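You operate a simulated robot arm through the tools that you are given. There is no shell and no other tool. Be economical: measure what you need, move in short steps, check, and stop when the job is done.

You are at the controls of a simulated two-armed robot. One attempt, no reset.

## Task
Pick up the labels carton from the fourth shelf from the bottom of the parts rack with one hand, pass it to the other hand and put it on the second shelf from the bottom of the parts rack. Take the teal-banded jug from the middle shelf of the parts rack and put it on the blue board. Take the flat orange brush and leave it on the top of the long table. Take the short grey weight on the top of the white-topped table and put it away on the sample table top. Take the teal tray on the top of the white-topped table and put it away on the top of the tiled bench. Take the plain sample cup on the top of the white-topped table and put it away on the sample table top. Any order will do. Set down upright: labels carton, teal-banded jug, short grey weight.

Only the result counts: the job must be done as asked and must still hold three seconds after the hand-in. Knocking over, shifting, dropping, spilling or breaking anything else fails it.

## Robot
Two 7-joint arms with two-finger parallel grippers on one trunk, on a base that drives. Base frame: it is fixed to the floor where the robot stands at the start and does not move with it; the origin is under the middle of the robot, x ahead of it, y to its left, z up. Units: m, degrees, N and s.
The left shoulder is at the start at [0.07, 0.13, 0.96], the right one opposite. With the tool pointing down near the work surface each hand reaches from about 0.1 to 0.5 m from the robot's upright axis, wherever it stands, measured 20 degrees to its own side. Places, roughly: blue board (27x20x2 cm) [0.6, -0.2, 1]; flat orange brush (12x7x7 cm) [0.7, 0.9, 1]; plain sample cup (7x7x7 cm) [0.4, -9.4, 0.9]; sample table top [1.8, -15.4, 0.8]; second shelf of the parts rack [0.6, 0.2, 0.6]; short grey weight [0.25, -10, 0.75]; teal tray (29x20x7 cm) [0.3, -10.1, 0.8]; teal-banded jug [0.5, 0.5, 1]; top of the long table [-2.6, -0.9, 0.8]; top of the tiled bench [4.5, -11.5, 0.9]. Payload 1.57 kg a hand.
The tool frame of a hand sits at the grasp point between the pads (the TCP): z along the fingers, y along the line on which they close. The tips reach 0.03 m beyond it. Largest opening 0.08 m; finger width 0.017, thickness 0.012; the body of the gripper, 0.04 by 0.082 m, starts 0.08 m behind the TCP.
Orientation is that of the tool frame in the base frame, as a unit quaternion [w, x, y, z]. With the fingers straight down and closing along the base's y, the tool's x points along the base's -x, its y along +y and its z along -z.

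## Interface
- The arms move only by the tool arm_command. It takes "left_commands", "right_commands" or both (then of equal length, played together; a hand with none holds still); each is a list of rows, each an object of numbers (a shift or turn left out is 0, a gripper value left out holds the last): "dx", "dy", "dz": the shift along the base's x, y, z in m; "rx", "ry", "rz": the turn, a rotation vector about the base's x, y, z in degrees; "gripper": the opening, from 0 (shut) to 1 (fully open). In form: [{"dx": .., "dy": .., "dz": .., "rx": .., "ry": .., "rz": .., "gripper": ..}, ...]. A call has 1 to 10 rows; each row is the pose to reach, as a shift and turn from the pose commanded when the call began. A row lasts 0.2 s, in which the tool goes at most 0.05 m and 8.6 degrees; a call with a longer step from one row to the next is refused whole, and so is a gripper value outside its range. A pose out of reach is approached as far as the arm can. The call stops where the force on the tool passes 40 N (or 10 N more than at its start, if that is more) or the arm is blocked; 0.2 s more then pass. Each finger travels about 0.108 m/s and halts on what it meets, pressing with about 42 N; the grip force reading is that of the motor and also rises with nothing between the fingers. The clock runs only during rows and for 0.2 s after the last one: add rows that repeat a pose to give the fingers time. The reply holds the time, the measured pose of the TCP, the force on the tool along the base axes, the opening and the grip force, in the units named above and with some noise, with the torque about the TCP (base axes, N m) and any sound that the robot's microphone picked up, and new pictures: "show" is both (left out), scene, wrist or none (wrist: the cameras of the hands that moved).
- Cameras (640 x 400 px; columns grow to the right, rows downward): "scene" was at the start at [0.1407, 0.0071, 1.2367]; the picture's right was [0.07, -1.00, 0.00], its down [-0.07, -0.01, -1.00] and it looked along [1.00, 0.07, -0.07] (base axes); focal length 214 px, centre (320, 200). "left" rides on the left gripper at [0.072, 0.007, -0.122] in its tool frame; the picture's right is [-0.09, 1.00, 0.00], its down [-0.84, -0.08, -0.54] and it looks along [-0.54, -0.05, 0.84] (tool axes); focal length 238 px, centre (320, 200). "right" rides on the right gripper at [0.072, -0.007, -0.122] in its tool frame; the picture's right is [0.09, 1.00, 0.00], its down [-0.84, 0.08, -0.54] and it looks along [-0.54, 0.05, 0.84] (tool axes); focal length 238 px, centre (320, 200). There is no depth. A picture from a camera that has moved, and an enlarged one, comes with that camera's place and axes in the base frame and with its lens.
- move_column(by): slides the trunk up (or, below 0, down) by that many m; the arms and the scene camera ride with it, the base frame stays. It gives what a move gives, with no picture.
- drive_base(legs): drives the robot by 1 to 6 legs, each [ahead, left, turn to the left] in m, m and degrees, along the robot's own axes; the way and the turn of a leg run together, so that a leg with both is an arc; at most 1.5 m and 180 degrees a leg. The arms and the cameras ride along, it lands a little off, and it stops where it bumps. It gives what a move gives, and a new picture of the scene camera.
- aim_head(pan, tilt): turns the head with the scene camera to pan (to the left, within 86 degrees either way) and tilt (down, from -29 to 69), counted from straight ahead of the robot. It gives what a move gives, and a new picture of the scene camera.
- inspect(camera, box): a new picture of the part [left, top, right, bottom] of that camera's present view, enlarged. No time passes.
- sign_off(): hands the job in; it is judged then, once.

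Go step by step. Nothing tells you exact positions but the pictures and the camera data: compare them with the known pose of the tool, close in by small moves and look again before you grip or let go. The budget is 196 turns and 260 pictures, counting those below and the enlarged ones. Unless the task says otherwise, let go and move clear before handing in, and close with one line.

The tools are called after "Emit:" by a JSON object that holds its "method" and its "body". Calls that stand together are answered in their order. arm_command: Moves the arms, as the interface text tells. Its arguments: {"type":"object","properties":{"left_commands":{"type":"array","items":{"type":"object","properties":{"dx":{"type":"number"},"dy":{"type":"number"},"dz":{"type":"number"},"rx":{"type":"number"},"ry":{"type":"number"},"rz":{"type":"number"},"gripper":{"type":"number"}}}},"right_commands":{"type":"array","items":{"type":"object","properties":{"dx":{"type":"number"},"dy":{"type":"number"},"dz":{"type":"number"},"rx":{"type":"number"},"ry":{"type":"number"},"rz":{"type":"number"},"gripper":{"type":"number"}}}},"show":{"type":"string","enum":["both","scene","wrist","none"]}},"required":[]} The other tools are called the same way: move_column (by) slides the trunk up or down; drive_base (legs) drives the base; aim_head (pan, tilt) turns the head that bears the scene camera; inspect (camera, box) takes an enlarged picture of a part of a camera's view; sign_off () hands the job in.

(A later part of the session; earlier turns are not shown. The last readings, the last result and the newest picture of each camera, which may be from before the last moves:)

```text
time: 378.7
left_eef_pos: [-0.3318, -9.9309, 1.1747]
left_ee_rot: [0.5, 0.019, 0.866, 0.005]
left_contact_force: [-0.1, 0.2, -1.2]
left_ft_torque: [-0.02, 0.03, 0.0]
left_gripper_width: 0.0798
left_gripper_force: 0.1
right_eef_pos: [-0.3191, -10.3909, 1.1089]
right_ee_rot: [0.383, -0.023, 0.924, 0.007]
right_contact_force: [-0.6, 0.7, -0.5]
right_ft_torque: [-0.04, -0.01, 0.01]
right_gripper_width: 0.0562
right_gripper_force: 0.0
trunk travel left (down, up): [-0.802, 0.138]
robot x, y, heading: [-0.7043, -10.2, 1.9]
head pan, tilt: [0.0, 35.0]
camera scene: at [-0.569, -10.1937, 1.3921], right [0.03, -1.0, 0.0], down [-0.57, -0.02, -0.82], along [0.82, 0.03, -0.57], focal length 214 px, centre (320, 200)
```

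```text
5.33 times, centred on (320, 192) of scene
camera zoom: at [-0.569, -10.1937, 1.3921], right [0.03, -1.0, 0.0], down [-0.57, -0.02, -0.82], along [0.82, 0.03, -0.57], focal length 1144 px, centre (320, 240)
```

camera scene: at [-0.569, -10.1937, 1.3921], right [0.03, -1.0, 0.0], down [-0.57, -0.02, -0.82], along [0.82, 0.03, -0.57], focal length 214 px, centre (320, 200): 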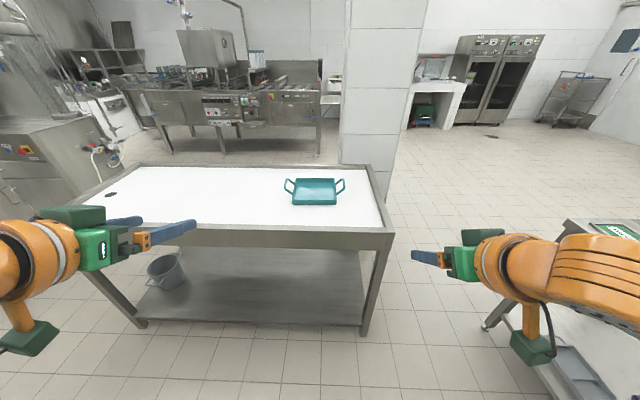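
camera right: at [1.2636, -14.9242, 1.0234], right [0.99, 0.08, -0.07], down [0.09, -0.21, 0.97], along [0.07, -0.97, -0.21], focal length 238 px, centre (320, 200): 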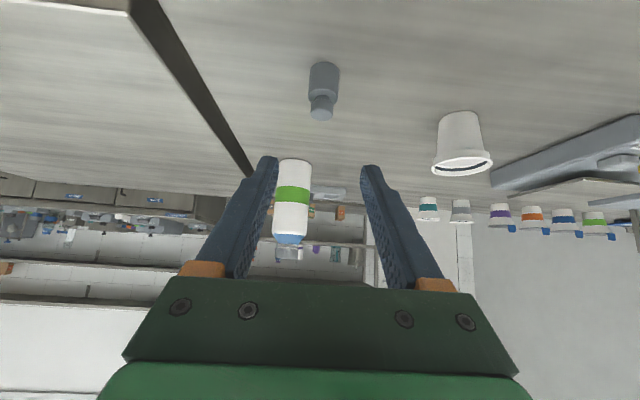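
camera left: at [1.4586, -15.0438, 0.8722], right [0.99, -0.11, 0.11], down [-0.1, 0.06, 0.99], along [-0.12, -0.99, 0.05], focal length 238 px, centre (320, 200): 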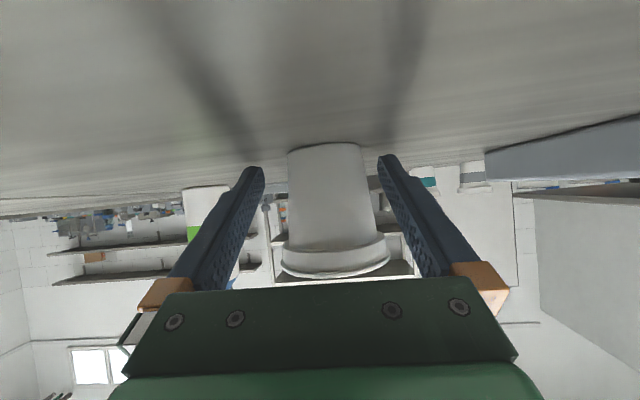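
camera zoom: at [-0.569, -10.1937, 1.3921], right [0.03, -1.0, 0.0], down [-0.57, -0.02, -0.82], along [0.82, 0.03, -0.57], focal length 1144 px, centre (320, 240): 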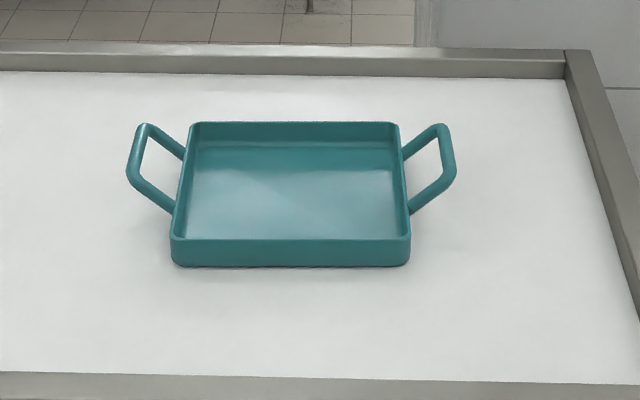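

Now a clear view: the tray's outer handle bars run along x at y about -10.00 and -10.27, x 0.245 to 0.32, z about 0.89. I'll drive in, facing it squarely.

Emit:
{"method": "drive_base", "body": {"legs": [[0.475, 0.07, -1.9]]}}

Emit:
{"method": "arm_command", "body": {"left_commands": [{"ry": 7, "dy": -0.02, "gripper": 0.44}, {"ry": 14, "dy": -0.04, "dz": -0.03, "gripper": 0.44}, {"ry": 15, "dy": -0.06, "dz": -0.07}, {"ry": 15, "dy": -0.08, "dz": -0.11}, {"ry": 15, "dy": -0.1, "dz": -0.15}], "right_commands": [{"gripper": 0.44, "dz": -0.02}, {"gripper": 0.44, "dz": -0.04}, {"dz": -0.06}, {"dz": -0.08, "dy": 0.02}, {"dz": -0.09, "dy": 0.03}], "show": "both"}}

```text
time: 381.6
left_eef_pos: [0.15, -9.8662, 1.1759]
left_ee_rot: [0.501, 0.033, 0.865, -0.003]
left_contact_force: [0.1, -0.8, -0.2]
left_ft_torque: [0.04, 0.02, 0.01]
left_gripper_width: 0.0804
left_gripper_force: 0.0
right_eef_pos: [0.1478, -10.3263, 1.1082]
right_ee_rot: [0.383, -0.009, 0.924, 0.002]
right_contact_force: [-0.1, -0.2, 0.3]
right_ft_torque: [0.0, 0.0, -0.02]
right_gripper_width: 0.0561
right_gripper_force: 0.0
trunk travel left (down, up): [-0.802, 0.138]
robot x, y, heading: [-0.2313, -10.1192, 0.0]
head pan, tilt: [0.0, 35.0]
camera scene: at [-0.0961, -10.1207, 1.3923], right [0.0, -1.0, 0.0], down [-0.57, 0.0, -0.82], along [0.82, 0.0, -0.57], focal length 214 px, centre (320, 200)
```

scene: 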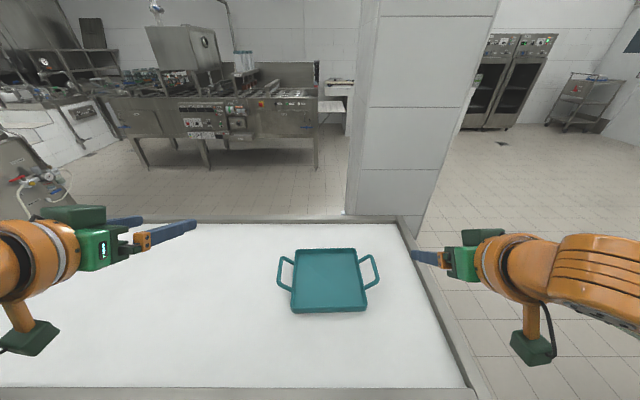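

```text
time: 382.8
left_eef_pos: [0.1592, -9.9658, 1.0215]
left_ee_rot: [0.383, 0.031, 0.923, -0.006]
left_contact_force: [0.2, 0.1, 0.1]
left_ft_torque: [0.03, 0.03, 0.0]
left_gripper_width: 0.0352
left_gripper_force: 0.0
left hand out of reach, approached as far as the arm can: row 4, 5
right_eef_pos: [0.1617, -10.2965, 1.0182]
right_ee_rot: [0.383, -0.009, 0.924, 0.002]
right_contact_force: [0.4, 0.6, 0.3]
right_ft_torque: [-0.01, -0.04, -0.01]
right_gripper_width: 0.0354
right_gripper_force: 0.2
right hand out of reach, approached as far as the arm can: row 3, 4, 5
trunk travel left (down, up): [-0.802, 0.138]
robot x, y, heading: [-0.2287, -10.1221, 0.2]
head pan, tilt: [0.0, 35.0]
camera scene: at [-0.0933, -10.1209, 1.392], right [0.0, -1.0, 0.0], down [-0.57, 0.0, -0.82], along [0.82, 0.0, -0.57], focal length 214 px, centre (320, 200)
camera right: at [0.0249, -10.3039, 1.053], right [-0.08, 0.99, -0.07], down [0.21, 0.08, 0.97], along [0.97, 0.07, -0.21], focal length 238 px, centre (320, 200)
camera left: at [0.0237, -9.9512, 1.0569], right [0.13, 0.99, 0.08], down [0.2, -0.1, 0.97], along [0.97, -0.11, -0.21], focal length 238 px, centre (320, 200)
```

scene: 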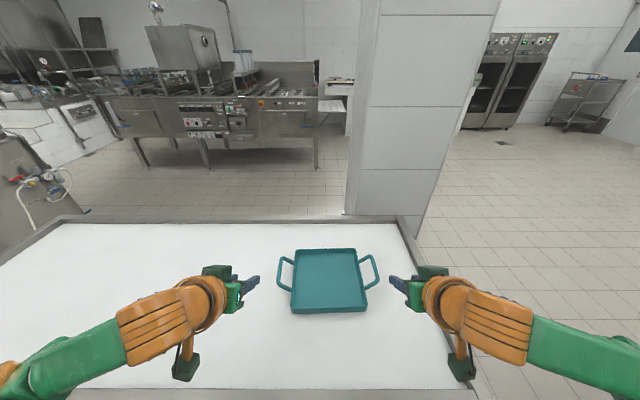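
right: 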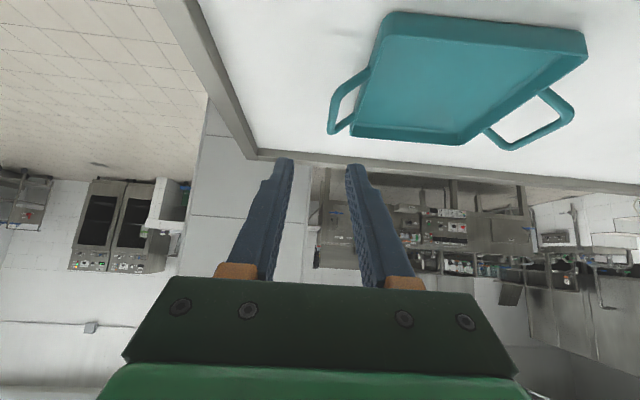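
left: 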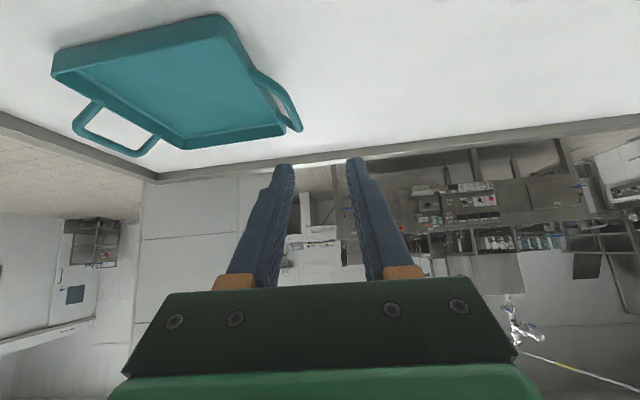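

Both hands are in front of the tray and aligned with their bars to within a few centimetres. I'll move each to a hover point just back from its bar.

Emit:
{"method": "arm_command", "body": {"left_commands": [{"dx": 0.02, "dy": -0.012, "dz": -0.02}, {"dx": 0.045, "dy": -0.028, "dz": -0.05}, {"dx": 0.069, "dy": -0.041, "dz": -0.081}, {"dx": 0.069, "dy": -0.041, "dz": -0.081}], "right_commands": [{"dx": 0.02, "dy": 0.006, "dz": -0.02}, {"dx": 0.045, "dy": 0.012, "dz": -0.05}, {"dx": 0.07, "dy": 0.0185, "dz": -0.078}, {"dx": 0.07, "dy": 0.0185, "dz": -0.078}], "show": "both"}}

```text
time: 383.8
left_eef_pos: [0.2302, -10.0061, 0.9437]
left_ee_rot: [0.384, 0.032, 0.923, -0.006]
left_contact_force: [0.7, 0.1, 0.1]
left_ft_torque: [0.02, 0.04, 0.01]
left_gripper_width: 0.0352
left_gripper_force: 0.0
right_eef_pos: [0.2322, -10.2771, 0.9408]
right_ee_rot: [0.383, -0.008, 0.924, 0.002]
right_contact_force: [0.3, -0.8, -0.8]
right_ft_torque: [-0.03, -0.01, 0.02]
right_gripper_width: 0.035
right_gripper_force: 0.1
trunk travel left (down, up): [-0.802, 0.138]
robot x, y, heading: [-0.2307, -10.1226, -0.0]
head pan, tilt: [0.0, 35.0]
camera scene: at [-0.0953, -10.1203, 1.3922], right [0.0, -1.0, 0.0], down [-0.57, 0.0, -0.82], along [0.82, 0.0, -0.57], focal length 214 px, centre (320, 200)
camera right: at [0.0956, -10.2853, 0.9754], right [-0.08, 0.99, -0.07], down [0.21, 0.09, 0.97], along [0.98, 0.07, -0.21], focal length 238 px, centre (320, 200)
camera left: at [0.0936, -9.9906, 0.9784], right [0.13, 0.99, 0.08], down [0.2, -0.1, 0.97], along [0.97, -0.11, -0.21], focal length 238 px, centre (320, 200)
```

scene: 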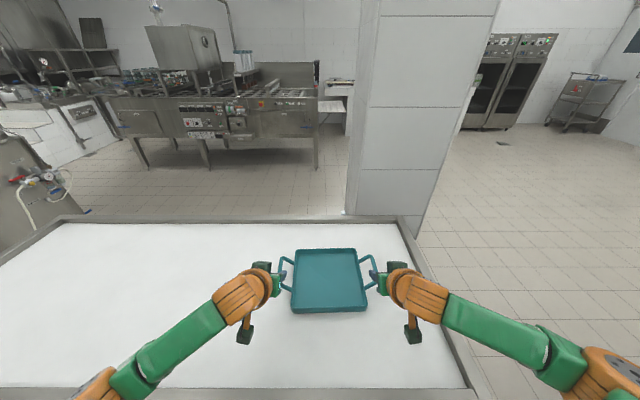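
right: 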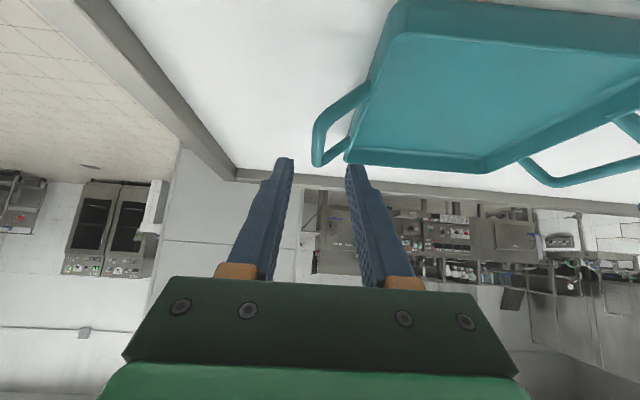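
left: 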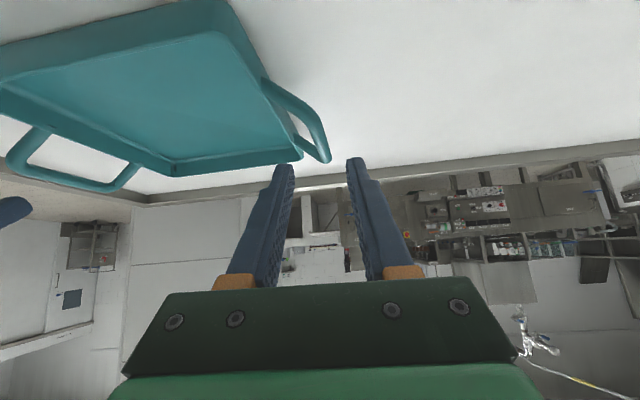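

Both bars are centred between the fingers. I'll advance along the finger axes onto the bars.

Emit:
{"method": "arm_command", "body": {"left_commands": [{"dx": 0.018, "dz": -0.018}, {"dx": 0.036, "dz": -0.036}, {"dx": 0.052, "dz": -0.052}], "right_commands": [{"dx": 0.018, "dz": -0.018}, {"dx": 0.036, "dz": -0.036}, {"dx": 0.05, "dz": -0.05}], "show": "both"}}

Emit:
{"method": "inspect", "body": {"camera": "scene", "box": [240, 220, 420, 340]}}

```text
time: 384.6
left_eef_pos: [0.2827, -10.007, 0.8897]
left_ee_rot: [0.383, 0.033, 0.923, -0.008]
left_contact_force: [0.2, -0.6, 0.7]
left_ft_torque: [0.04, 0.03, 0.01]
left_gripper_width: 0.0354
left_gripper_force: 0.0
right_eef_pos: [0.2823, -10.277, 0.8909]
right_ee_rot: [0.382, -0.01, 0.924, 0.003]
right_contact_force: [-0.4, 0.4, -0.3]
right_ft_torque: [-0.02, -0.01, 0.0]
right_gripper_width: 0.0354
right_gripper_force: 0.1
trunk travel left (down, up): [-0.802, 0.138]
robot x, y, heading: [-0.2311, -10.1208, -0.1]
head pan, tilt: [0.0, 35.0]
camera scene: at [-0.0936, -10.1206, 1.392], right [0.0, -1.0, 0.0], down [-0.57, 0.0, -0.82], along [0.82, 0.0, -0.57], focal length 214 px, centre (320, 200)
camera right: at [0.145, -10.2855, 0.9256], right [-0.08, 0.99, -0.07], down [0.21, 0.08, 0.97], along [0.97, 0.07, -0.21], focal length 238 px, centre (320, 200)
camera left: at [0.1457, -9.9923, 0.9255], right [0.13, 0.99, 0.08], down [0.2, -0.1, 0.97], along [0.97, -0.11, -0.21], focal length 238 px, centre (320, 200)
```

scene: 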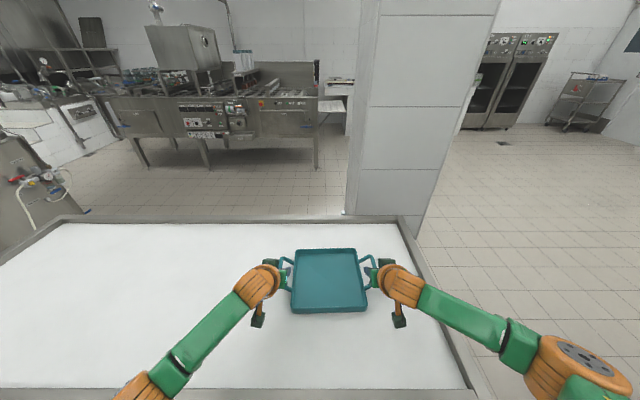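
right: 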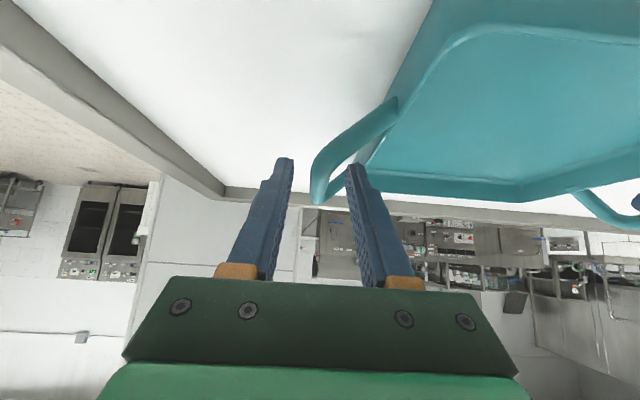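
left: 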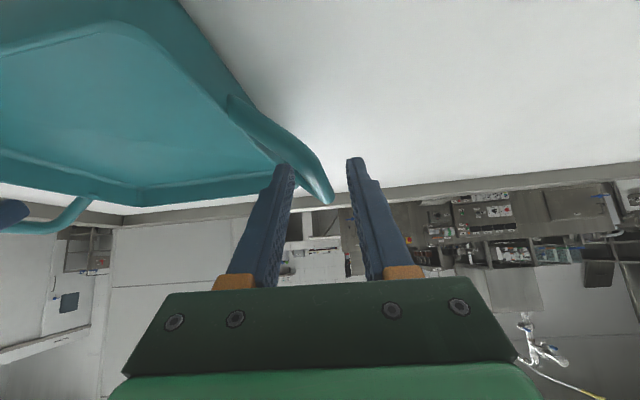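

```text
3.33 times, centred on (330, 280) of scene
camera zoom: at [-0.0936, -10.1206, 1.392], right [0.0, -1.0, 0.0], down [-0.57, 0.0, -0.82], along [0.82, 0.0, -0.57], focal length 715 px, centre (287, -67)
```

zoom: 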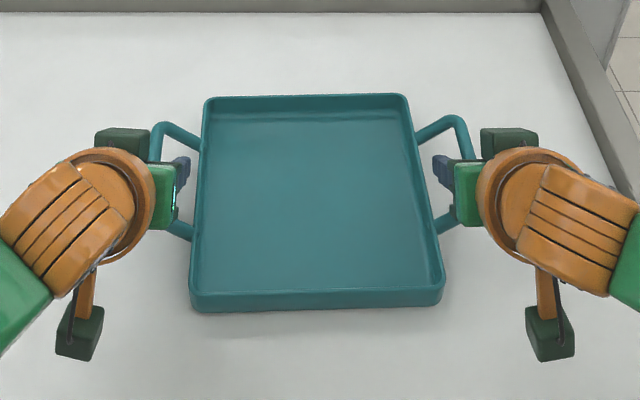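

The inner fingers are inside the handle loops and the bars lie between the pads. I'll close both hands.

Emit:
{"method": "arm_command", "body": {"left_commands": [{"gripper": 0}, {"gripper": 0}, {"gripper": 0}, {"gripper": 0}], "right_commands": [{"gripper": 0}, {"gripper": 0}, {"gripper": 0}, {"gripper": 0}], "show": "none"}}

Emit:
{"method": "arm_command", "body": {"left_commands": [{"dz": 0.015}, {"dz": 0.03}], "right_commands": [{"dz": 0.015}, {"dz": 0.03}], "show": "both"}}

```text
time: 385.6
left_eef_pos: [0.2818, -10.0072, 0.8913]
left_ee_rot: [0.383, 0.032, 0.923, -0.006]
left_contact_force: [5.0, 3.7, -0.4]
left_ft_torque: [0.01, -0.09, 0.84]
left_gripper_width: 0.0134
left_gripper_force: 30.1
right_eef_pos: [0.2812, -10.2758, 0.8915]
right_ee_rot: [0.383, -0.008, 0.924, 0.001]
right_contact_force: [-5.0, -3.5, 0.7]
right_ft_torque: [-0.01, -0.1, 0.45]
right_gripper_width: 0.0114
right_gripper_force: 28.9
trunk travel left (down, up): [-0.802, 0.138]
robot x, y, heading: [-0.2293, -10.1212, 0.2]
head pan, tilt: [0.0, 35.0]
```

```text
time: 386.2
left_eef_pos: [0.2811, -10.0067, 0.92]
left_ee_rot: [0.384, 0.031, 0.923, -0.007]
left_contact_force: [5.1, 5.1, -1.5]
left_ft_torque: [0.01, -0.13, 0.88]
left_gripper_width: 0.0132
left_gripper_force: 30.5
right_eef_pos: [0.2812, -10.2778, 0.9204]
right_ee_rot: [0.383, -0.008, 0.924, 0.001]
right_contact_force: [-5.2, -5.5, -1.9]
right_ft_torque: [-0.06, 0.13, 0.48]
right_gripper_width: 0.0115
right_gripper_force: 29.0
trunk travel left (down, up): [-0.802, 0.138]
robot x, y, heading: [-0.2287, -10.121, 0.1]
head pan, tilt: [0.0, 35.0]
camera scene: at [-0.0943, -10.1206, 1.3921], right [0.0, -1.0, 0.0], down [-0.57, 0.0, -0.82], along [0.82, 0.0, -0.57], focal length 214 px, centre (320, 200)
camera right: at [0.1447, -10.2858, 0.9551], right [-0.08, 0.99, -0.07], down [0.21, 0.09, 0.97], along [0.97, 0.07, -0.21], focal length 238 px, centre (320, 200)
camera left: at [0.1451, -9.9923, 0.9561], right [0.13, 0.99, 0.08], down [0.2, -0.1, 0.97], along [0.97, -0.11, -0.21], focal length 238 px, centre (320, 200)
```

scene: 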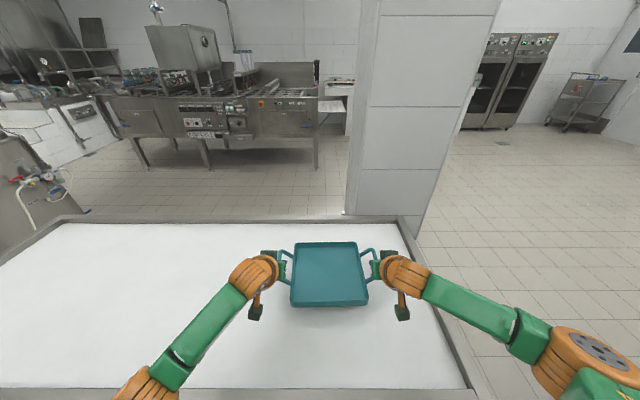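
right: 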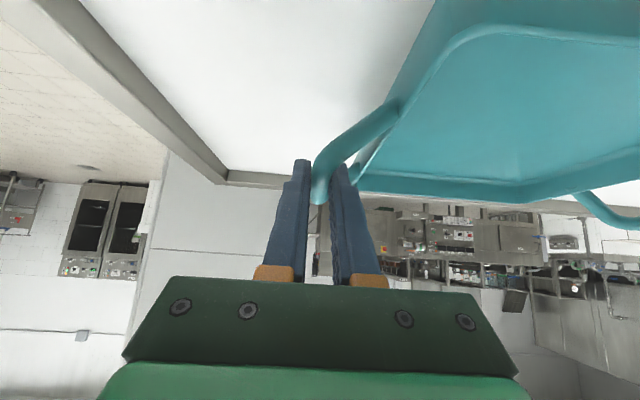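
left: 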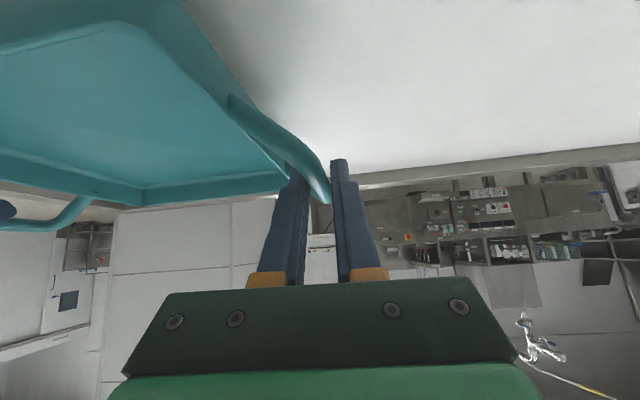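

The tray is up and level in both hands. I'll raise the trunk, back off and take the corridor again.

Emit:
{"method": "move_column", "body": {"by": 0.13}}

Emit:
{"method": "drive_base", "body": {"legs": [[-0.47, 0, 0], [0, -0.72, 0], [0, 0, -90], [0, 0.99, 0]]}}

```text
time: 387.8
left_eef_pos: [0.2808, -10.0076, 1.0501]
left_ee_rot: [0.382, 0.031, 0.923, -0.006]
left_contact_force: [5.1, 9.3, -1.7]
left_ft_torque: [0.02, 0.03, 0.84]
left_gripper_width: 0.013
left_gripper_force: 30.1
right_eef_pos: [0.282, -10.2772, 1.051]
right_ee_rot: [0.383, -0.009, 0.924, 0.002]
right_contact_force: [-4.9, -8.6, 0.2]
right_ft_torque: [-0.06, -0.01, 0.46]
right_gripper_width: 0.0113
right_gripper_force: 29.1
trunk travel left (down, up): [-0.932, 0.008]
robot x, y, heading: [-0.2293, -10.1211, 0.2]
head pan, tilt: [0.0, 35.0]
```

```text
time: 402.7
left_eef_pos: [0.405, -11.3639, 1.0513]
left_ee_rot: [0.266, 0.675, 0.63, -0.276]
left_contact_force: [14.1, -5.1, -0.5]
left_ft_torque: [0.0, -0.09, 0.88]
left_gripper_width: 0.0135
left_gripper_force: 29.9
right_eef_pos: [0.1364, -11.3636, 1.0513]
right_ee_rot: [0.272, 0.647, 0.659, -0.27]
right_contact_force: [-15.8, 5.4, -0.6]
right_ft_torque: [0.01, 0.08, 0.3]
right_gripper_width: 0.0115
right_gripper_force: 29.2
trunk travel left (down, up): [-0.932, 0.008]
robot x, y, heading: [0.2913, -10.8513, -89.7]
head pan, tilt: [0.0, 35.0]
camera scene: at [0.2894, -10.9885, 1.522], right [-1.0, 0.0, 0.0], down [0.0, 0.57, -0.82], along [0.0, -0.82, -0.57], focal length 214 px, centre (320, 200)
```

scene: 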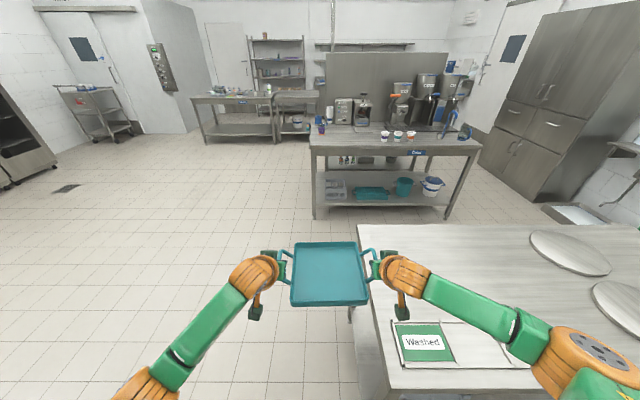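

The squeeze between the hands has grown a little, so I'll relieve it slightly and go on past the pillar to look for the tiled bench.

Emit:
{"method": "arm_command", "body": {"left_commands": [{"dx": 0.002}, {"dx": 0.002}], "right_commands": [{"dx": -0.002}, {"dx": -0.002}], "show": "none"}}

Emit:
{"method": "drive_base", "body": {"legs": [[0.55, 0.37, 0], [0.2, 0.9, 0]]}}

Emit:
{"method": "aim_head", "body": {"pan": 75, "tilt": 20}}

```text
time: 403.3
left_eef_pos: [0.4062, -11.3637, 1.0504]
left_ee_rot: [0.265, 0.676, 0.63, -0.277]
left_contact_force: [-21.2, -4.7, -1.5]
left_ft_torque: [-0.21, 0.12, 0.75]
left_gripper_width: 0.0134
left_gripper_force: 30.0
right_eef_pos: [0.1349, -11.3644, 1.0513]
right_ee_rot: [0.275, 0.645, 0.66, -0.268]
right_contact_force: [21.7, 4.9, -1.6]
right_ft_torque: [0.22, -0.15, 0.5]
right_gripper_width: 0.0108
right_gripper_force: 29.2
trunk travel left (down, up): [-0.932, 0.008]
robot x, y, heading: [0.2888, -10.8509, -90.0]
head pan, tilt: [0.0, 35.0]
```

```text
time: 411.4
left_eef_pos: [1.6956, -12.0938, 1.0501]
left_ee_rot: [0.267, 0.672, 0.634, -0.275]
left_contact_force: [-37.7, -4.0, -1.4]
left_ft_torque: [0.01, 0.21, 0.58]
left_gripper_width: 0.0134
left_gripper_force: 30.5
right_eef_pos: [1.4241, -12.0974, 1.0524]
right_ee_rot: [0.275, 0.643, 0.664, -0.266]
right_contact_force: [37.9, 4.1, -1.0]
right_ft_torque: [0.01, -0.32, 0.61]
right_gripper_width: 0.0116
right_gripper_force: 29.1
trunk travel left (down, up): [-0.932, 0.008]
robot x, y, heading: [1.5721, -11.5805, -89.3]
head pan, tilt: [0.0, 35.0]
camera scene: at [1.5737, -11.7201, 1.5221], right [-1.0, -0.01, 0.0], down [-0.01, 0.57, -0.82], along [0.01, -0.82, -0.57], focal length 214 px, centre (320, 200)
```

scene: 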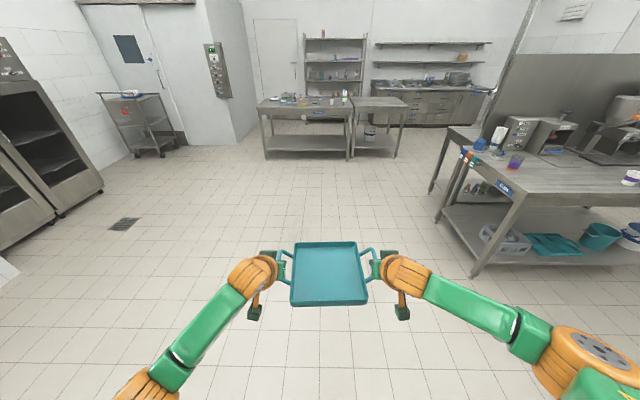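

```text
time: 412.9
left_eef_pos: [1.6962, -12.0939, 1.05]
left_ee_rot: [0.267, 0.671, 0.634, -0.276]
left_contact_force: [-4.9, -4.6, -1.2]
left_ft_torque: [-0.18, 0.04, 0.79]
left_gripper_width: 0.0134
left_gripper_force: 30.3
right_eef_pos: [1.4243, -12.099, 1.0509]
right_ee_rot: [0.276, 0.642, 0.663, -0.267]
right_contact_force: [4.6, 4.7, -0.3]
right_ft_torque: [0.14, -0.02, 0.31]
right_gripper_width: 0.0112
right_gripper_force: 29.4
trunk travel left (down, up): [-0.932, 0.008]
robot x, y, heading: [1.5714, -11.584, -89.1]
head pan, tilt: [75.0, 20.0]
camera scene: at [1.6641, -11.6553, 1.5459], right [-0.25, -0.97, 0.0], down [-0.33, 0.09, -0.94], along [0.91, -0.23, -0.34], focal length 214 px, centre (320, 200)
```

scene: 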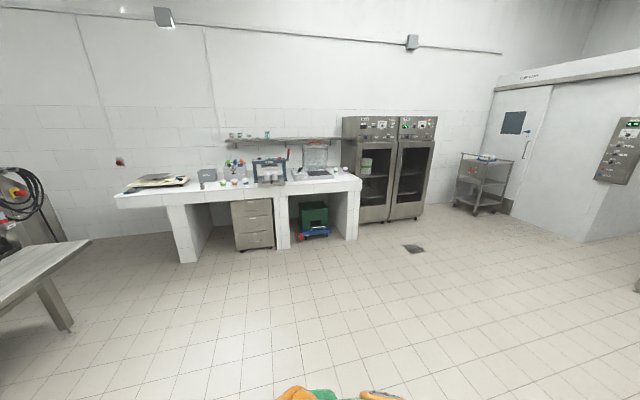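

Emit:
{"method": "inspect", "body": {"camera": "scene", "box": [100, 120, 380, 270]}}

```text
2.29 times, centred on (240, 195) of scene
camera zoom: at [1.6641, -11.6553, 1.5459], right [-0.25, -0.97, 0.0], down [-0.33, 0.09, -0.94], along [0.91, -0.23, -0.34], focal length 490 px, centre (503, 211)
```

zoom: 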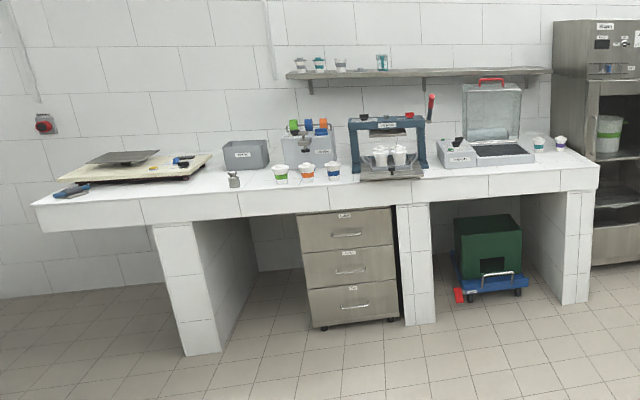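

The bench's near edge is at about x 3.9, y -10.3 to -12.7. It's fairly full, so I'll go closer to find a space for the tray.

Emit:
{"method": "drive_base", "body": {"legs": [[0, 0, 89.2], [1.25, 0, 0]]}}

Emit:
{"method": "aim_head", "body": {"pan": 35, "tilt": 25}}

Emit:
{"method": "aim_head", "body": {"pan": -30, "tilt": 25}}

```text
time: 422.8
left_eef_pos: [3.2965, -11.5215, 1.0503]
left_ee_rot: [0.383, 0.056, 0.922, -0.019]
left_contact_force: [4.4, -10.3, -0.5]
left_ft_torque: [-0.06, 0.0, 0.75]
left_gripper_width: 0.0136
left_gripper_force: 29.1
right_eef_pos: [3.2835, -11.7897, 1.052]
right_ee_rot: [0.383, 0.012, 0.924, -0.005]
right_contact_force: [-2.8, 10.9, -1.1]
right_ft_torque: [0.08, 0.03, 0.3]
right_gripper_width: 0.0113
right_gripper_force: 28.5
trunk travel left (down, up): [-0.932, 0.008]
robot x, y, heading: [2.7754, -11.6048, -2.9]
head pan, tilt: [75.0, 20.0]
camera scene: at [2.8554, -11.524, 1.546], right [0.95, -0.3, 0.0], down [-0.1, -0.33, -0.94], along [0.29, 0.9, -0.34], focal length 214 px, centre (320, 200)
```

scene: 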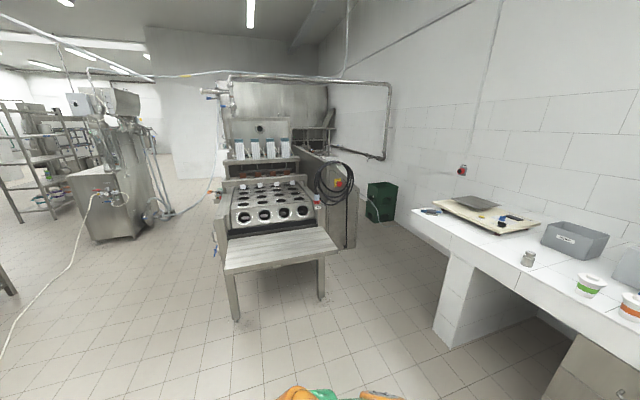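

```text
time: 423.8
left_eef_pos: [3.2971, -11.5197, 1.0502]
left_ee_rot: [0.382, 0.055, 0.922, -0.019]
left_contact_force: [2.3, -1.6, -1.1]
left_ft_torque: [-0.02, -0.11, 0.8]
left_gripper_width: 0.0134
left_gripper_force: 30.5
right_eef_pos: [3.2837, -11.7924, 1.0516]
right_ee_rot: [0.384, 0.012, 0.923, -0.005]
right_contact_force: [-4.0, 2.1, -1.2]
right_ft_torque: [0.0, 0.14, 0.2]
right_gripper_width: 0.0112
right_gripper_force: 28.7
trunk travel left (down, up): [-0.932, 0.008]
robot x, y, heading: [2.7794, -11.6084, -2.7]
head pan, tilt: [35.0, 25.0]
camera scene: at [2.9058, -11.5635, 1.5378], right [0.53, -0.84, 0.0], down [-0.36, -0.23, -0.91], along [0.77, 0.48, -0.42], focal length 214 px, centre (320, 200)
```

scene: 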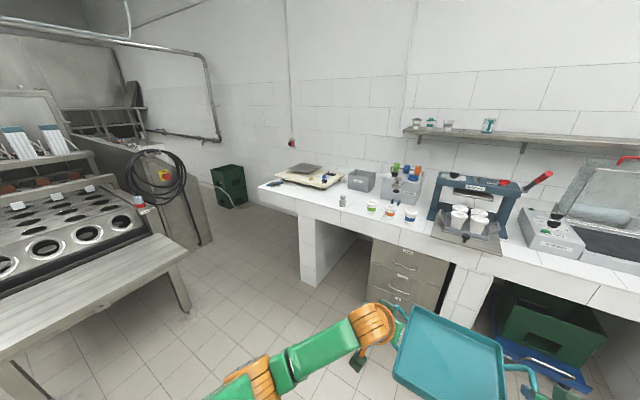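

```text
time: 425.2
left_eef_pos: [3.2962, -11.5213, 1.0494]
left_ee_rot: [0.382, 0.055, 0.922, -0.019]
left_contact_force: [2.6, -2.0, -1.0]
left_ft_torque: [-0.02, 0.05, 0.75]
left_gripper_width: 0.0135
left_gripper_force: 29.7
right_eef_pos: [3.2824, -11.7902, 1.053]
right_ee_rot: [0.383, 0.012, 0.924, -0.005]
right_contact_force: [-3.3, 3.5, -1.0]
right_ft_torque: [0.03, 0.0, 0.21]
right_gripper_width: 0.0113
right_gripper_force: 28.7
trunk travel left (down, up): [-0.932, 0.008]
robot x, y, heading: [2.7746, -11.6148, -2.5]
head pan, tilt: [-30.0, 25.0]
camera scene: at [2.9056, -11.6625, 1.5378], right [-0.54, -0.84, 0.0], down [-0.36, 0.23, -0.91], along [0.76, -0.49, -0.42], focal length 214 px, centre (320, 200)
```

scene: 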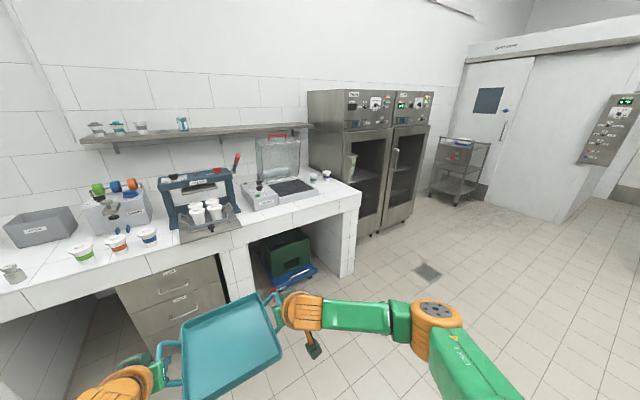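

Emit:
{"method": "inspect", "body": {"camera": "scene", "box": [200, 130, 400, 255]}}

Emit:
{"method": "aim_head", "body": {"pan": 30, "tilt": 25}}

Emit:
{"method": "inspect", "body": {"camera": "scene", "box": [240, 140, 440, 265]}}

```text
3.20 times, centred on (300, 192) of scene
camera zoom: at [2.9056, -11.6625, 1.5378], right [-0.54, -0.84, 0.0], down [-0.36, 0.23, -0.91], along [0.76, -0.49, -0.42], focal length 686 px, centre (384, 224)
```

zoom: 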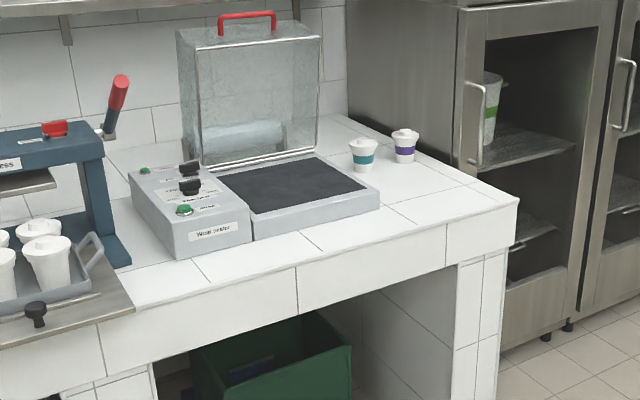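

```text
time: 426.5
left_eef_pos: [3.2954, -11.5203, 1.0508]
left_ee_rot: [0.382, 0.055, 0.922, -0.019]
left_contact_force: [3.9, -2.8, -0.7]
left_ft_torque: [-0.03, 0.06, 0.75]
left_gripper_width: 0.0132
left_gripper_force: 30.3
right_eef_pos: [3.284, -11.7907, 1.0503]
right_ee_rot: [0.383, 0.012, 0.924, -0.005]
right_contact_force: [-2.5, 2.8, -1.2]
right_ft_torque: [0.06, -0.03, 0.19]
right_gripper_width: 0.0111
right_gripper_force: 29.1
trunk travel left (down, up): [-0.932, 0.008]
robot x, y, heading: [2.7777, -11.6158, -2.9]
head pan, tilt: [30.0, 25.0]
camera scene: at [2.91, -11.5707, 1.5378], right [0.46, -0.89, 0.0], down [-0.38, -0.19, -0.91], along [0.81, 0.41, -0.42], focal length 214 px, centre (320, 200)
```

scene: 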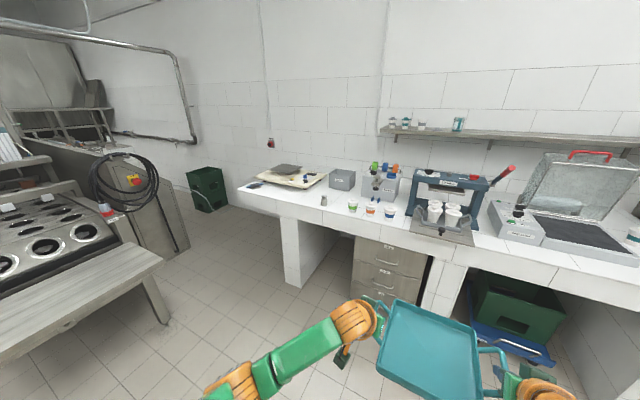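

```text
3.20 times, centred on (340, 202) of scene
camera zoom: at [2.91, -11.5707, 1.5378], right [0.46, -0.89, 0.0], down [-0.38, -0.19, -0.91], along [0.81, 0.41, -0.42], focal length 686 px, centre (256, 192)
```

zoom: 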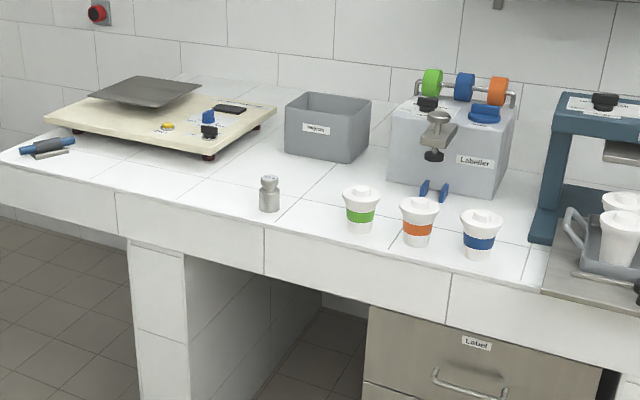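

Between the cream board and the edge there's a clear area, roughly x 4.04 to 4.33, y -10.4 to -10.93, on a bench top at z about 0.855. I'll move in front of it, keeping the tray short of the bench until I'm lined up.

Emit:
{"method": "drive_base", "body": {"legs": [[0.46, 0, 2.8], [0, 0.88, 0]]}}

Emit:
{"method": "aim_head", "body": {"pan": 0, "tilt": 30}}

```text
time: 433.5
left_eef_pos: [3.7463, -10.6206, 1.05]
left_ee_rot: [0.383, 0.03, 0.923, -0.008]
left_contact_force: [2.8, -3.1, -0.1]
left_ft_torque: [0.0, -0.01, 0.77]
left_gripper_width: 0.0132
left_gripper_force: 30.1
right_eef_pos: [3.7492, -10.8909, 1.0518]
right_ee_rot: [0.383, -0.012, 0.923, 0.005]
right_contact_force: [-4.1, 3.4, -1.2]
right_ft_torque: [0.02, 0.04, 0.23]
right_gripper_width: 0.0111
right_gripper_force: 28.5
trunk travel left (down, up): [-0.932, 0.008]
robot x, y, heading: [3.2362, -10.7378, 0.4]
head pan, tilt: [30.0, 25.0]
camera scene: at [3.3632, -10.6908, 1.5379], right [0.51, -0.86, 0.0], down [-0.37, -0.21, -0.91], along [0.78, 0.46, -0.42], focal length 214 px, centre (320, 200)
```

scene: 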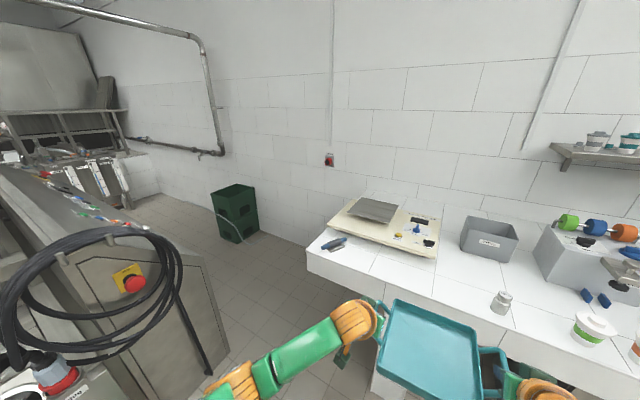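

```text
time: 434.5
left_eef_pos: [3.7464, -10.619, 1.0501]
left_ee_rot: [0.384, 0.03, 0.923, -0.008]
left_contact_force: [3.7, -0.7, -1.2]
left_ft_torque: [-0.03, -0.07, 0.8]
left_gripper_width: 0.0134
left_gripper_force: 30.1
right_eef_pos: [3.7483, -10.8896, 1.0517]
right_ee_rot: [0.384, -0.013, 0.923, 0.006]
right_contact_force: [-3.4, 1.1, -0.7]
right_ft_torque: [0.01, 0.14, 0.15]
right_gripper_width: 0.0111
right_gripper_force: 28.7
trunk travel left (down, up): [-0.932, 0.008]
robot x, y, heading: [3.2341, -10.7376, 0.2]
head pan, tilt: [0.0, 30.0]
camera scene: at [3.3741, -10.7351, 1.5299], right [0.01, -1.0, 0.0], down [-0.5, 0.0, -0.87], along [0.87, 0.01, -0.5], focal length 214 px, centre (320, 200)
```

scene: 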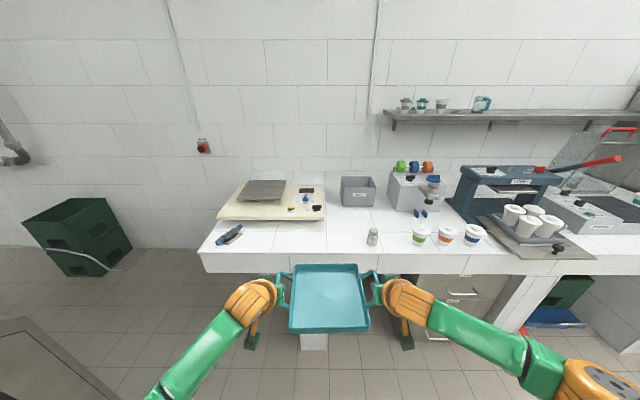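

Emit:
{"method": "inspect", "body": {"camera": "scene", "box": [190, 170, 400, 300]}}

```text
3.05 times, centred on (295, 235) of scene
camera zoom: at [3.3741, -10.7351, 1.5299], right [0.01, -1.0, 0.0], down [-0.5, 0.0, -0.87], along [0.87, 0.01, -0.5], focal length 654 px, centre (396, 93)
```

zoom: 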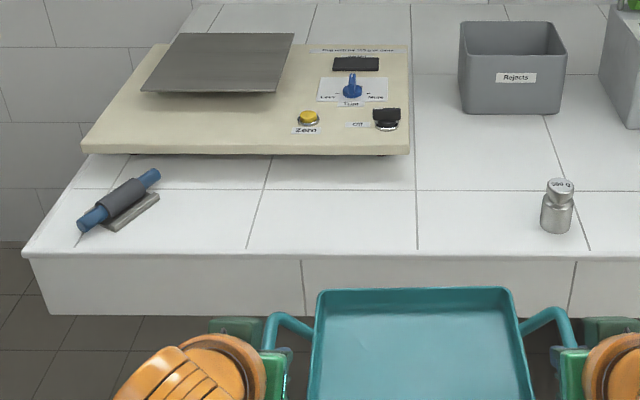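

The clear depth is x 4.08 to 4.31, and the tray body is 19.5 cm deep, so it fits with the TCPs at x 4.175. I'll shift slightly left and drive in.

Emit:
{"method": "drive_base", "body": {"legs": [[0.3, 0.05, -0.2]]}}

Emit:
{"method": "drive_base", "body": {"legs": [[0.128, 0, 0]]}}

Emit:
{"method": "inspect", "body": {"camera": "left", "box": [0, 0, 640, 400]}}

Emit:
{"method": "inspect", "body": {"camera": "right", "box": [0, 0, 640, 400]}}

```text
time: 436.5
left_eef_pos: [4.0421, -10.5699, 1.0517]
left_ee_rot: [0.384, 0.032, 0.923, -0.009]
left_contact_force: [3.4, -2.1, -0.7]
left_ft_torque: [-0.02, 0.07, 0.8]
left_gripper_width: 0.0132
left_gripper_force: 29.7
right_eef_pos: [4.0446, -10.8391, 1.053]
right_ee_rot: [0.384, -0.012, 0.923, 0.006]
right_contact_force: [-4.3, 1.5, -0.7]
right_ft_torque: [0.06, -0.05, 0.12]
right_gripper_width: 0.0113
right_gripper_force: 28.8
trunk travel left (down, up): [-0.932, 0.008]
robot x, y, heading: [3.5296, -10.6829, 0.0]
head pan, tilt: [0.0, 30.0]
camera scene: at [3.6694, -10.6848, 1.5302], right [0.0, -1.0, 0.0], down [-0.5, 0.0, -0.87], along [0.87, 0.0, -0.5], focal length 214 px, centre (320, 200)
```

scene: 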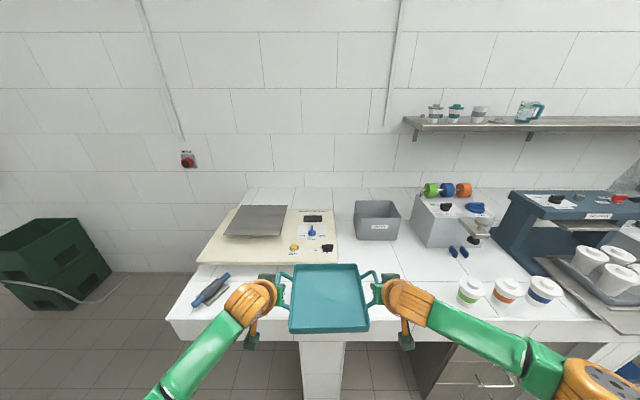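

```text
time: 437.8
left_eef_pos: [4.1679, -10.5696, 1.0519]
left_ee_rot: [0.386, 0.031, 0.922, -0.009]
left_contact_force: [3.6, -1.6, -1.0]
left_ft_torque: [0.02, -0.14, 0.8]
left_gripper_width: 0.0132
left_gripper_force: 30.1
right_eef_pos: [4.1696, -10.8405, 1.0538]
right_ee_rot: [0.385, -0.01, 0.923, 0.004]
right_contact_force: [-3.5, 1.5, -1.5]
right_ft_torque: [0.01, 0.12, 0.12]
right_gripper_width: 0.0112
right_gripper_force: 28.1
trunk travel left (down, up): [-0.932, 0.008]
robot x, y, heading: [3.6588, -10.6877, 0.1]
head pan, tilt: [0.0, 30.0]
camera scene: at [3.7942, -10.6842, 1.5304], right [0.0, -1.0, 0.0], down [-0.5, 0.0, -0.87], along [0.87, 0.0, -0.5], focal length 214 px, centre (320, 200)
```

scene: 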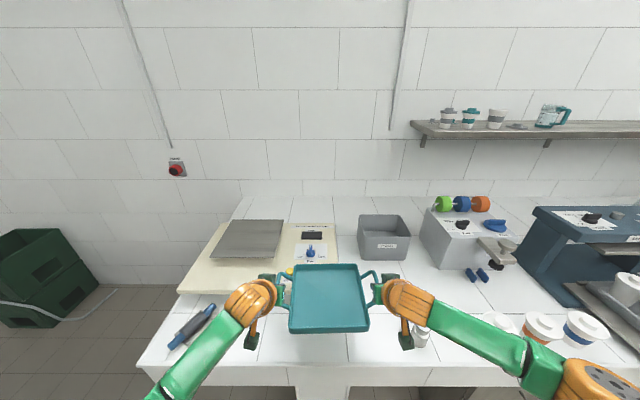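

```text
1.00 times, centred on (320, 200) of left (not enlarged: the box is as wide or as high as the picture)
camera zoom: at [4.0325, -10.5543, 1.0871], right [0.13, 0.99, 0.07], down [0.2, -0.1, 0.98], along [0.97, -0.11, -0.21], focal length 238 px, centre (320, 200)
```

zoom: 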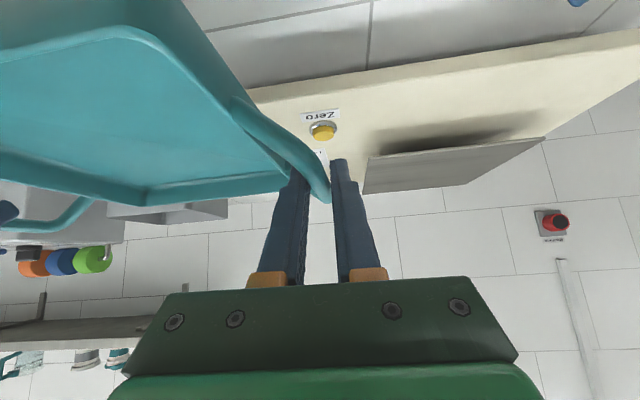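

```text
1.00 times, centred on (320, 200) of right (not enlarged: the box is as wide or as high as the picture)
camera zoom: at [4.0329, -10.8495, 1.0869], right [-0.09, 0.99, -0.07], down [0.2, 0.08, 0.98], along [0.98, 0.07, -0.21], focal length 238 px, centre (320, 200)
```

zoom: 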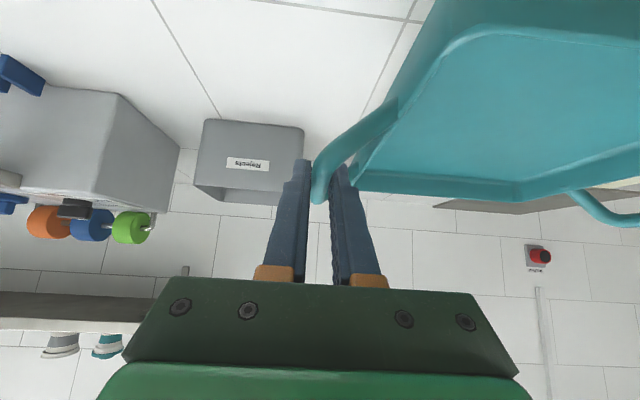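

Emit:
{"method": "move_column", "body": {"by": -0.08}}

Emit:
{"method": "aim_head", "body": {"pan": 0, "tilt": 55}}

Emit:
{"method": "inspect", "body": {"camera": "scene", "box": [230, 100, 430, 225]}}

```text
time: 439.0
left_eef_pos: [4.1678, -10.5687, 0.9739]
left_ee_rot: [0.386, 0.032, 0.922, -0.01]
left_contact_force: [2.1, -0.5, 8.5]
left_ft_torque: [-0.06, -0.78, 0.69]
left_gripper_width: 0.0131
left_gripper_force: 29.9
right_eef_pos: [4.1697, -10.8408, 0.9755]
right_ee_rot: [0.386, -0.011, 0.922, 0.005]
right_contact_force: [-1.8, 0.7, 7.4]
right_ft_torque: [0.0, -0.84, -0.02]
right_gripper_width: 0.0111
right_gripper_force: 29.3
trunk travel left (down, up): [-0.852, 0.088]
robot x, y, heading: [3.6586, -10.6853, 0.3]
head pan, tilt: [0.0, 30.0]
```

```text
time: 439.9
left_eef_pos: [4.1678, -10.5674, 0.9728]
left_ee_rot: [0.386, 0.032, 0.922, -0.009]
left_contact_force: [2.7, -1.0, 8.2]
left_ft_torque: [-0.01, -0.78, 0.74]
left_gripper_width: 0.013
left_gripper_force: 29.9
right_eef_pos: [4.1686, -10.8392, 0.9741]
right_ee_rot: [0.386, -0.012, 0.923, 0.005]
right_contact_force: [-2.9, 1.2, 9.0]
right_ft_torque: [0.03, -0.86, -0.04]
right_gripper_width: 0.0111
right_gripper_force: 29.0
trunk travel left (down, up): [-0.852, 0.088]
robot x, y, heading: [3.6582, -10.6866, 0.0]
head pan, tilt: [0.0, 55.0]
camera scene: at [3.7741, -10.6839, 1.4146], right [0.0, -1.0, 0.0], down [-0.82, 0.0, -0.58], along [0.58, 0.0, -0.82], focal length 214 px, centre (320, 200)
```

scene: 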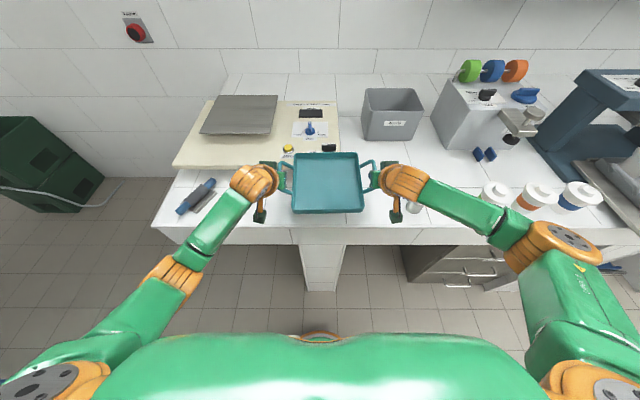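

```text
3.20 times, centred on (330, 162) of scene
camera zoom: at [3.7741, -10.6839, 1.4146], right [0.0, -1.0, 0.0], down [-0.82, 0.0, -0.58], along [0.58, 0.0, -0.82], focal length 686 px, centre (288, 320)
```

zoom: 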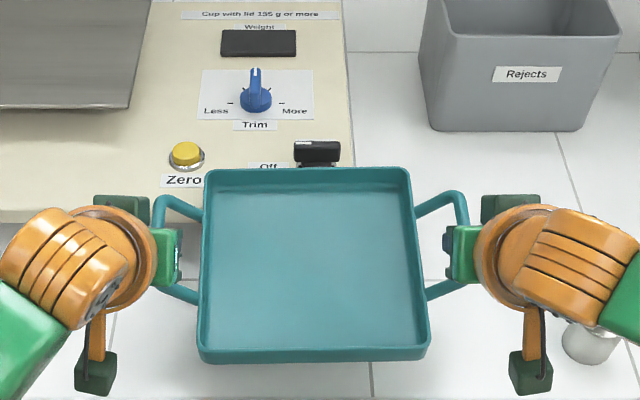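

The tray's far side is resting on the board's edge, so the gap there is too shallow. I'll raise it off. There's a better clear space to the right of the board, behind the small canister, around (4.33, -10.92). I'll shift there.

Emit:
{"method": "move_column", "body": {"by": 0.085}}

Emit:
{"method": "drive_base", "body": {"legs": [[0, -0.215, 0]]}}

Emit:
{"method": "inspect", "body": {"camera": "scene", "box": [200, 60, 440, 210]}}

```text
time: 441.1
left_eef_pos: [4.1726, -10.5683, 1.0558]
left_ee_rot: [0.383, 0.031, 0.923, -0.009]
left_contact_force: [2.1, -3.3, -1.3]
left_ft_torque: [-0.05, 0.06, 0.65]
left_gripper_width: 0.0127
left_gripper_force: 29.7
right_eef_pos: [4.1731, -10.8375, 1.0567]
right_ee_rot: [0.384, -0.011, 0.923, 0.004]
right_contact_force: [-2.5, 3.4, -1.7]
right_ft_torque: [0.03, 0.0, 0.02]
right_gripper_width: 0.0111
right_gripper_force: 28.8
trunk travel left (down, up): [-0.937, 0.003]
robot x, y, heading: [3.6606, -10.6888, 0.1]
head pan, tilt: [0.0, 55.0]
```

```text
time: 442.8
left_eef_pos: [4.1726, -10.78, 1.056]
left_ee_rot: [0.383, 0.029, 0.923, -0.01]
left_contact_force: [2.2, -4.1, -0.7]
left_ft_torque: [-0.16, 0.05, 0.66]
left_gripper_width: 0.013
left_gripper_force: 29.4
right_eef_pos: [4.1753, -11.0509, 1.0568]
right_ee_rot: [0.384, -0.014, 0.923, 0.005]
right_contact_force: [-2.7, 4.2, -1.2]
right_ft_torque: [0.03, 0.03, -0.03]
right_gripper_width: 0.0112
right_gripper_force: 28.7
trunk travel left (down, up): [-0.937, 0.003]
robot x, y, heading: [3.6593, -10.9042, 0.2]
head pan, tilt: [0.0, 55.0]
camera scene: at [3.7825, -10.8958, 1.4988], right [0.01, -1.0, 0.0], down [-0.82, -0.01, -0.57], along [0.57, 0.0, -0.82], focal length 214 px, centre (320, 200)
```

scene: 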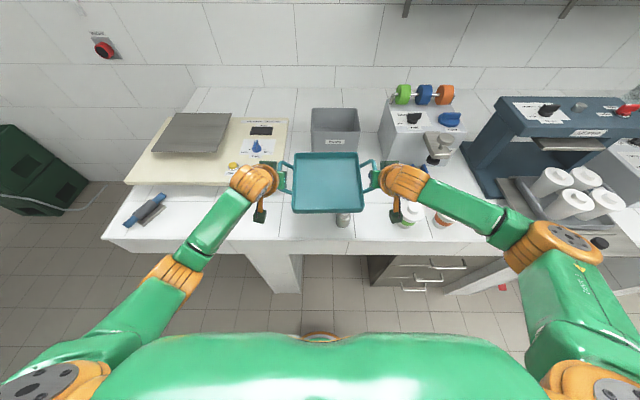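

```text
2.67 times, centred on (320, 135) of scene
camera zoom: at [3.7825, -10.8958, 1.4988], right [0.01, -1.0, 0.0], down [-0.82, -0.01, -0.57], along [0.57, 0.0, -0.82], focal length 572 px, centre (320, 373)
```

zoom: 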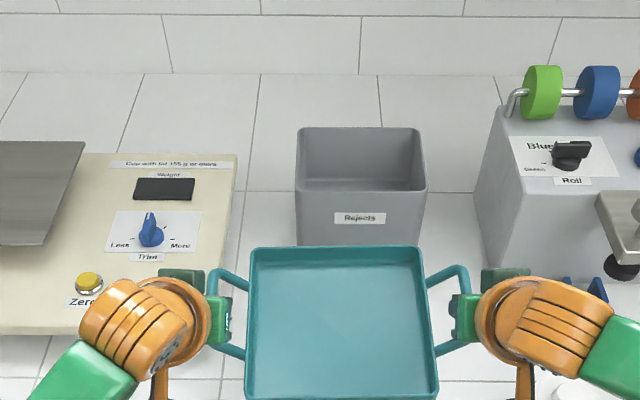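

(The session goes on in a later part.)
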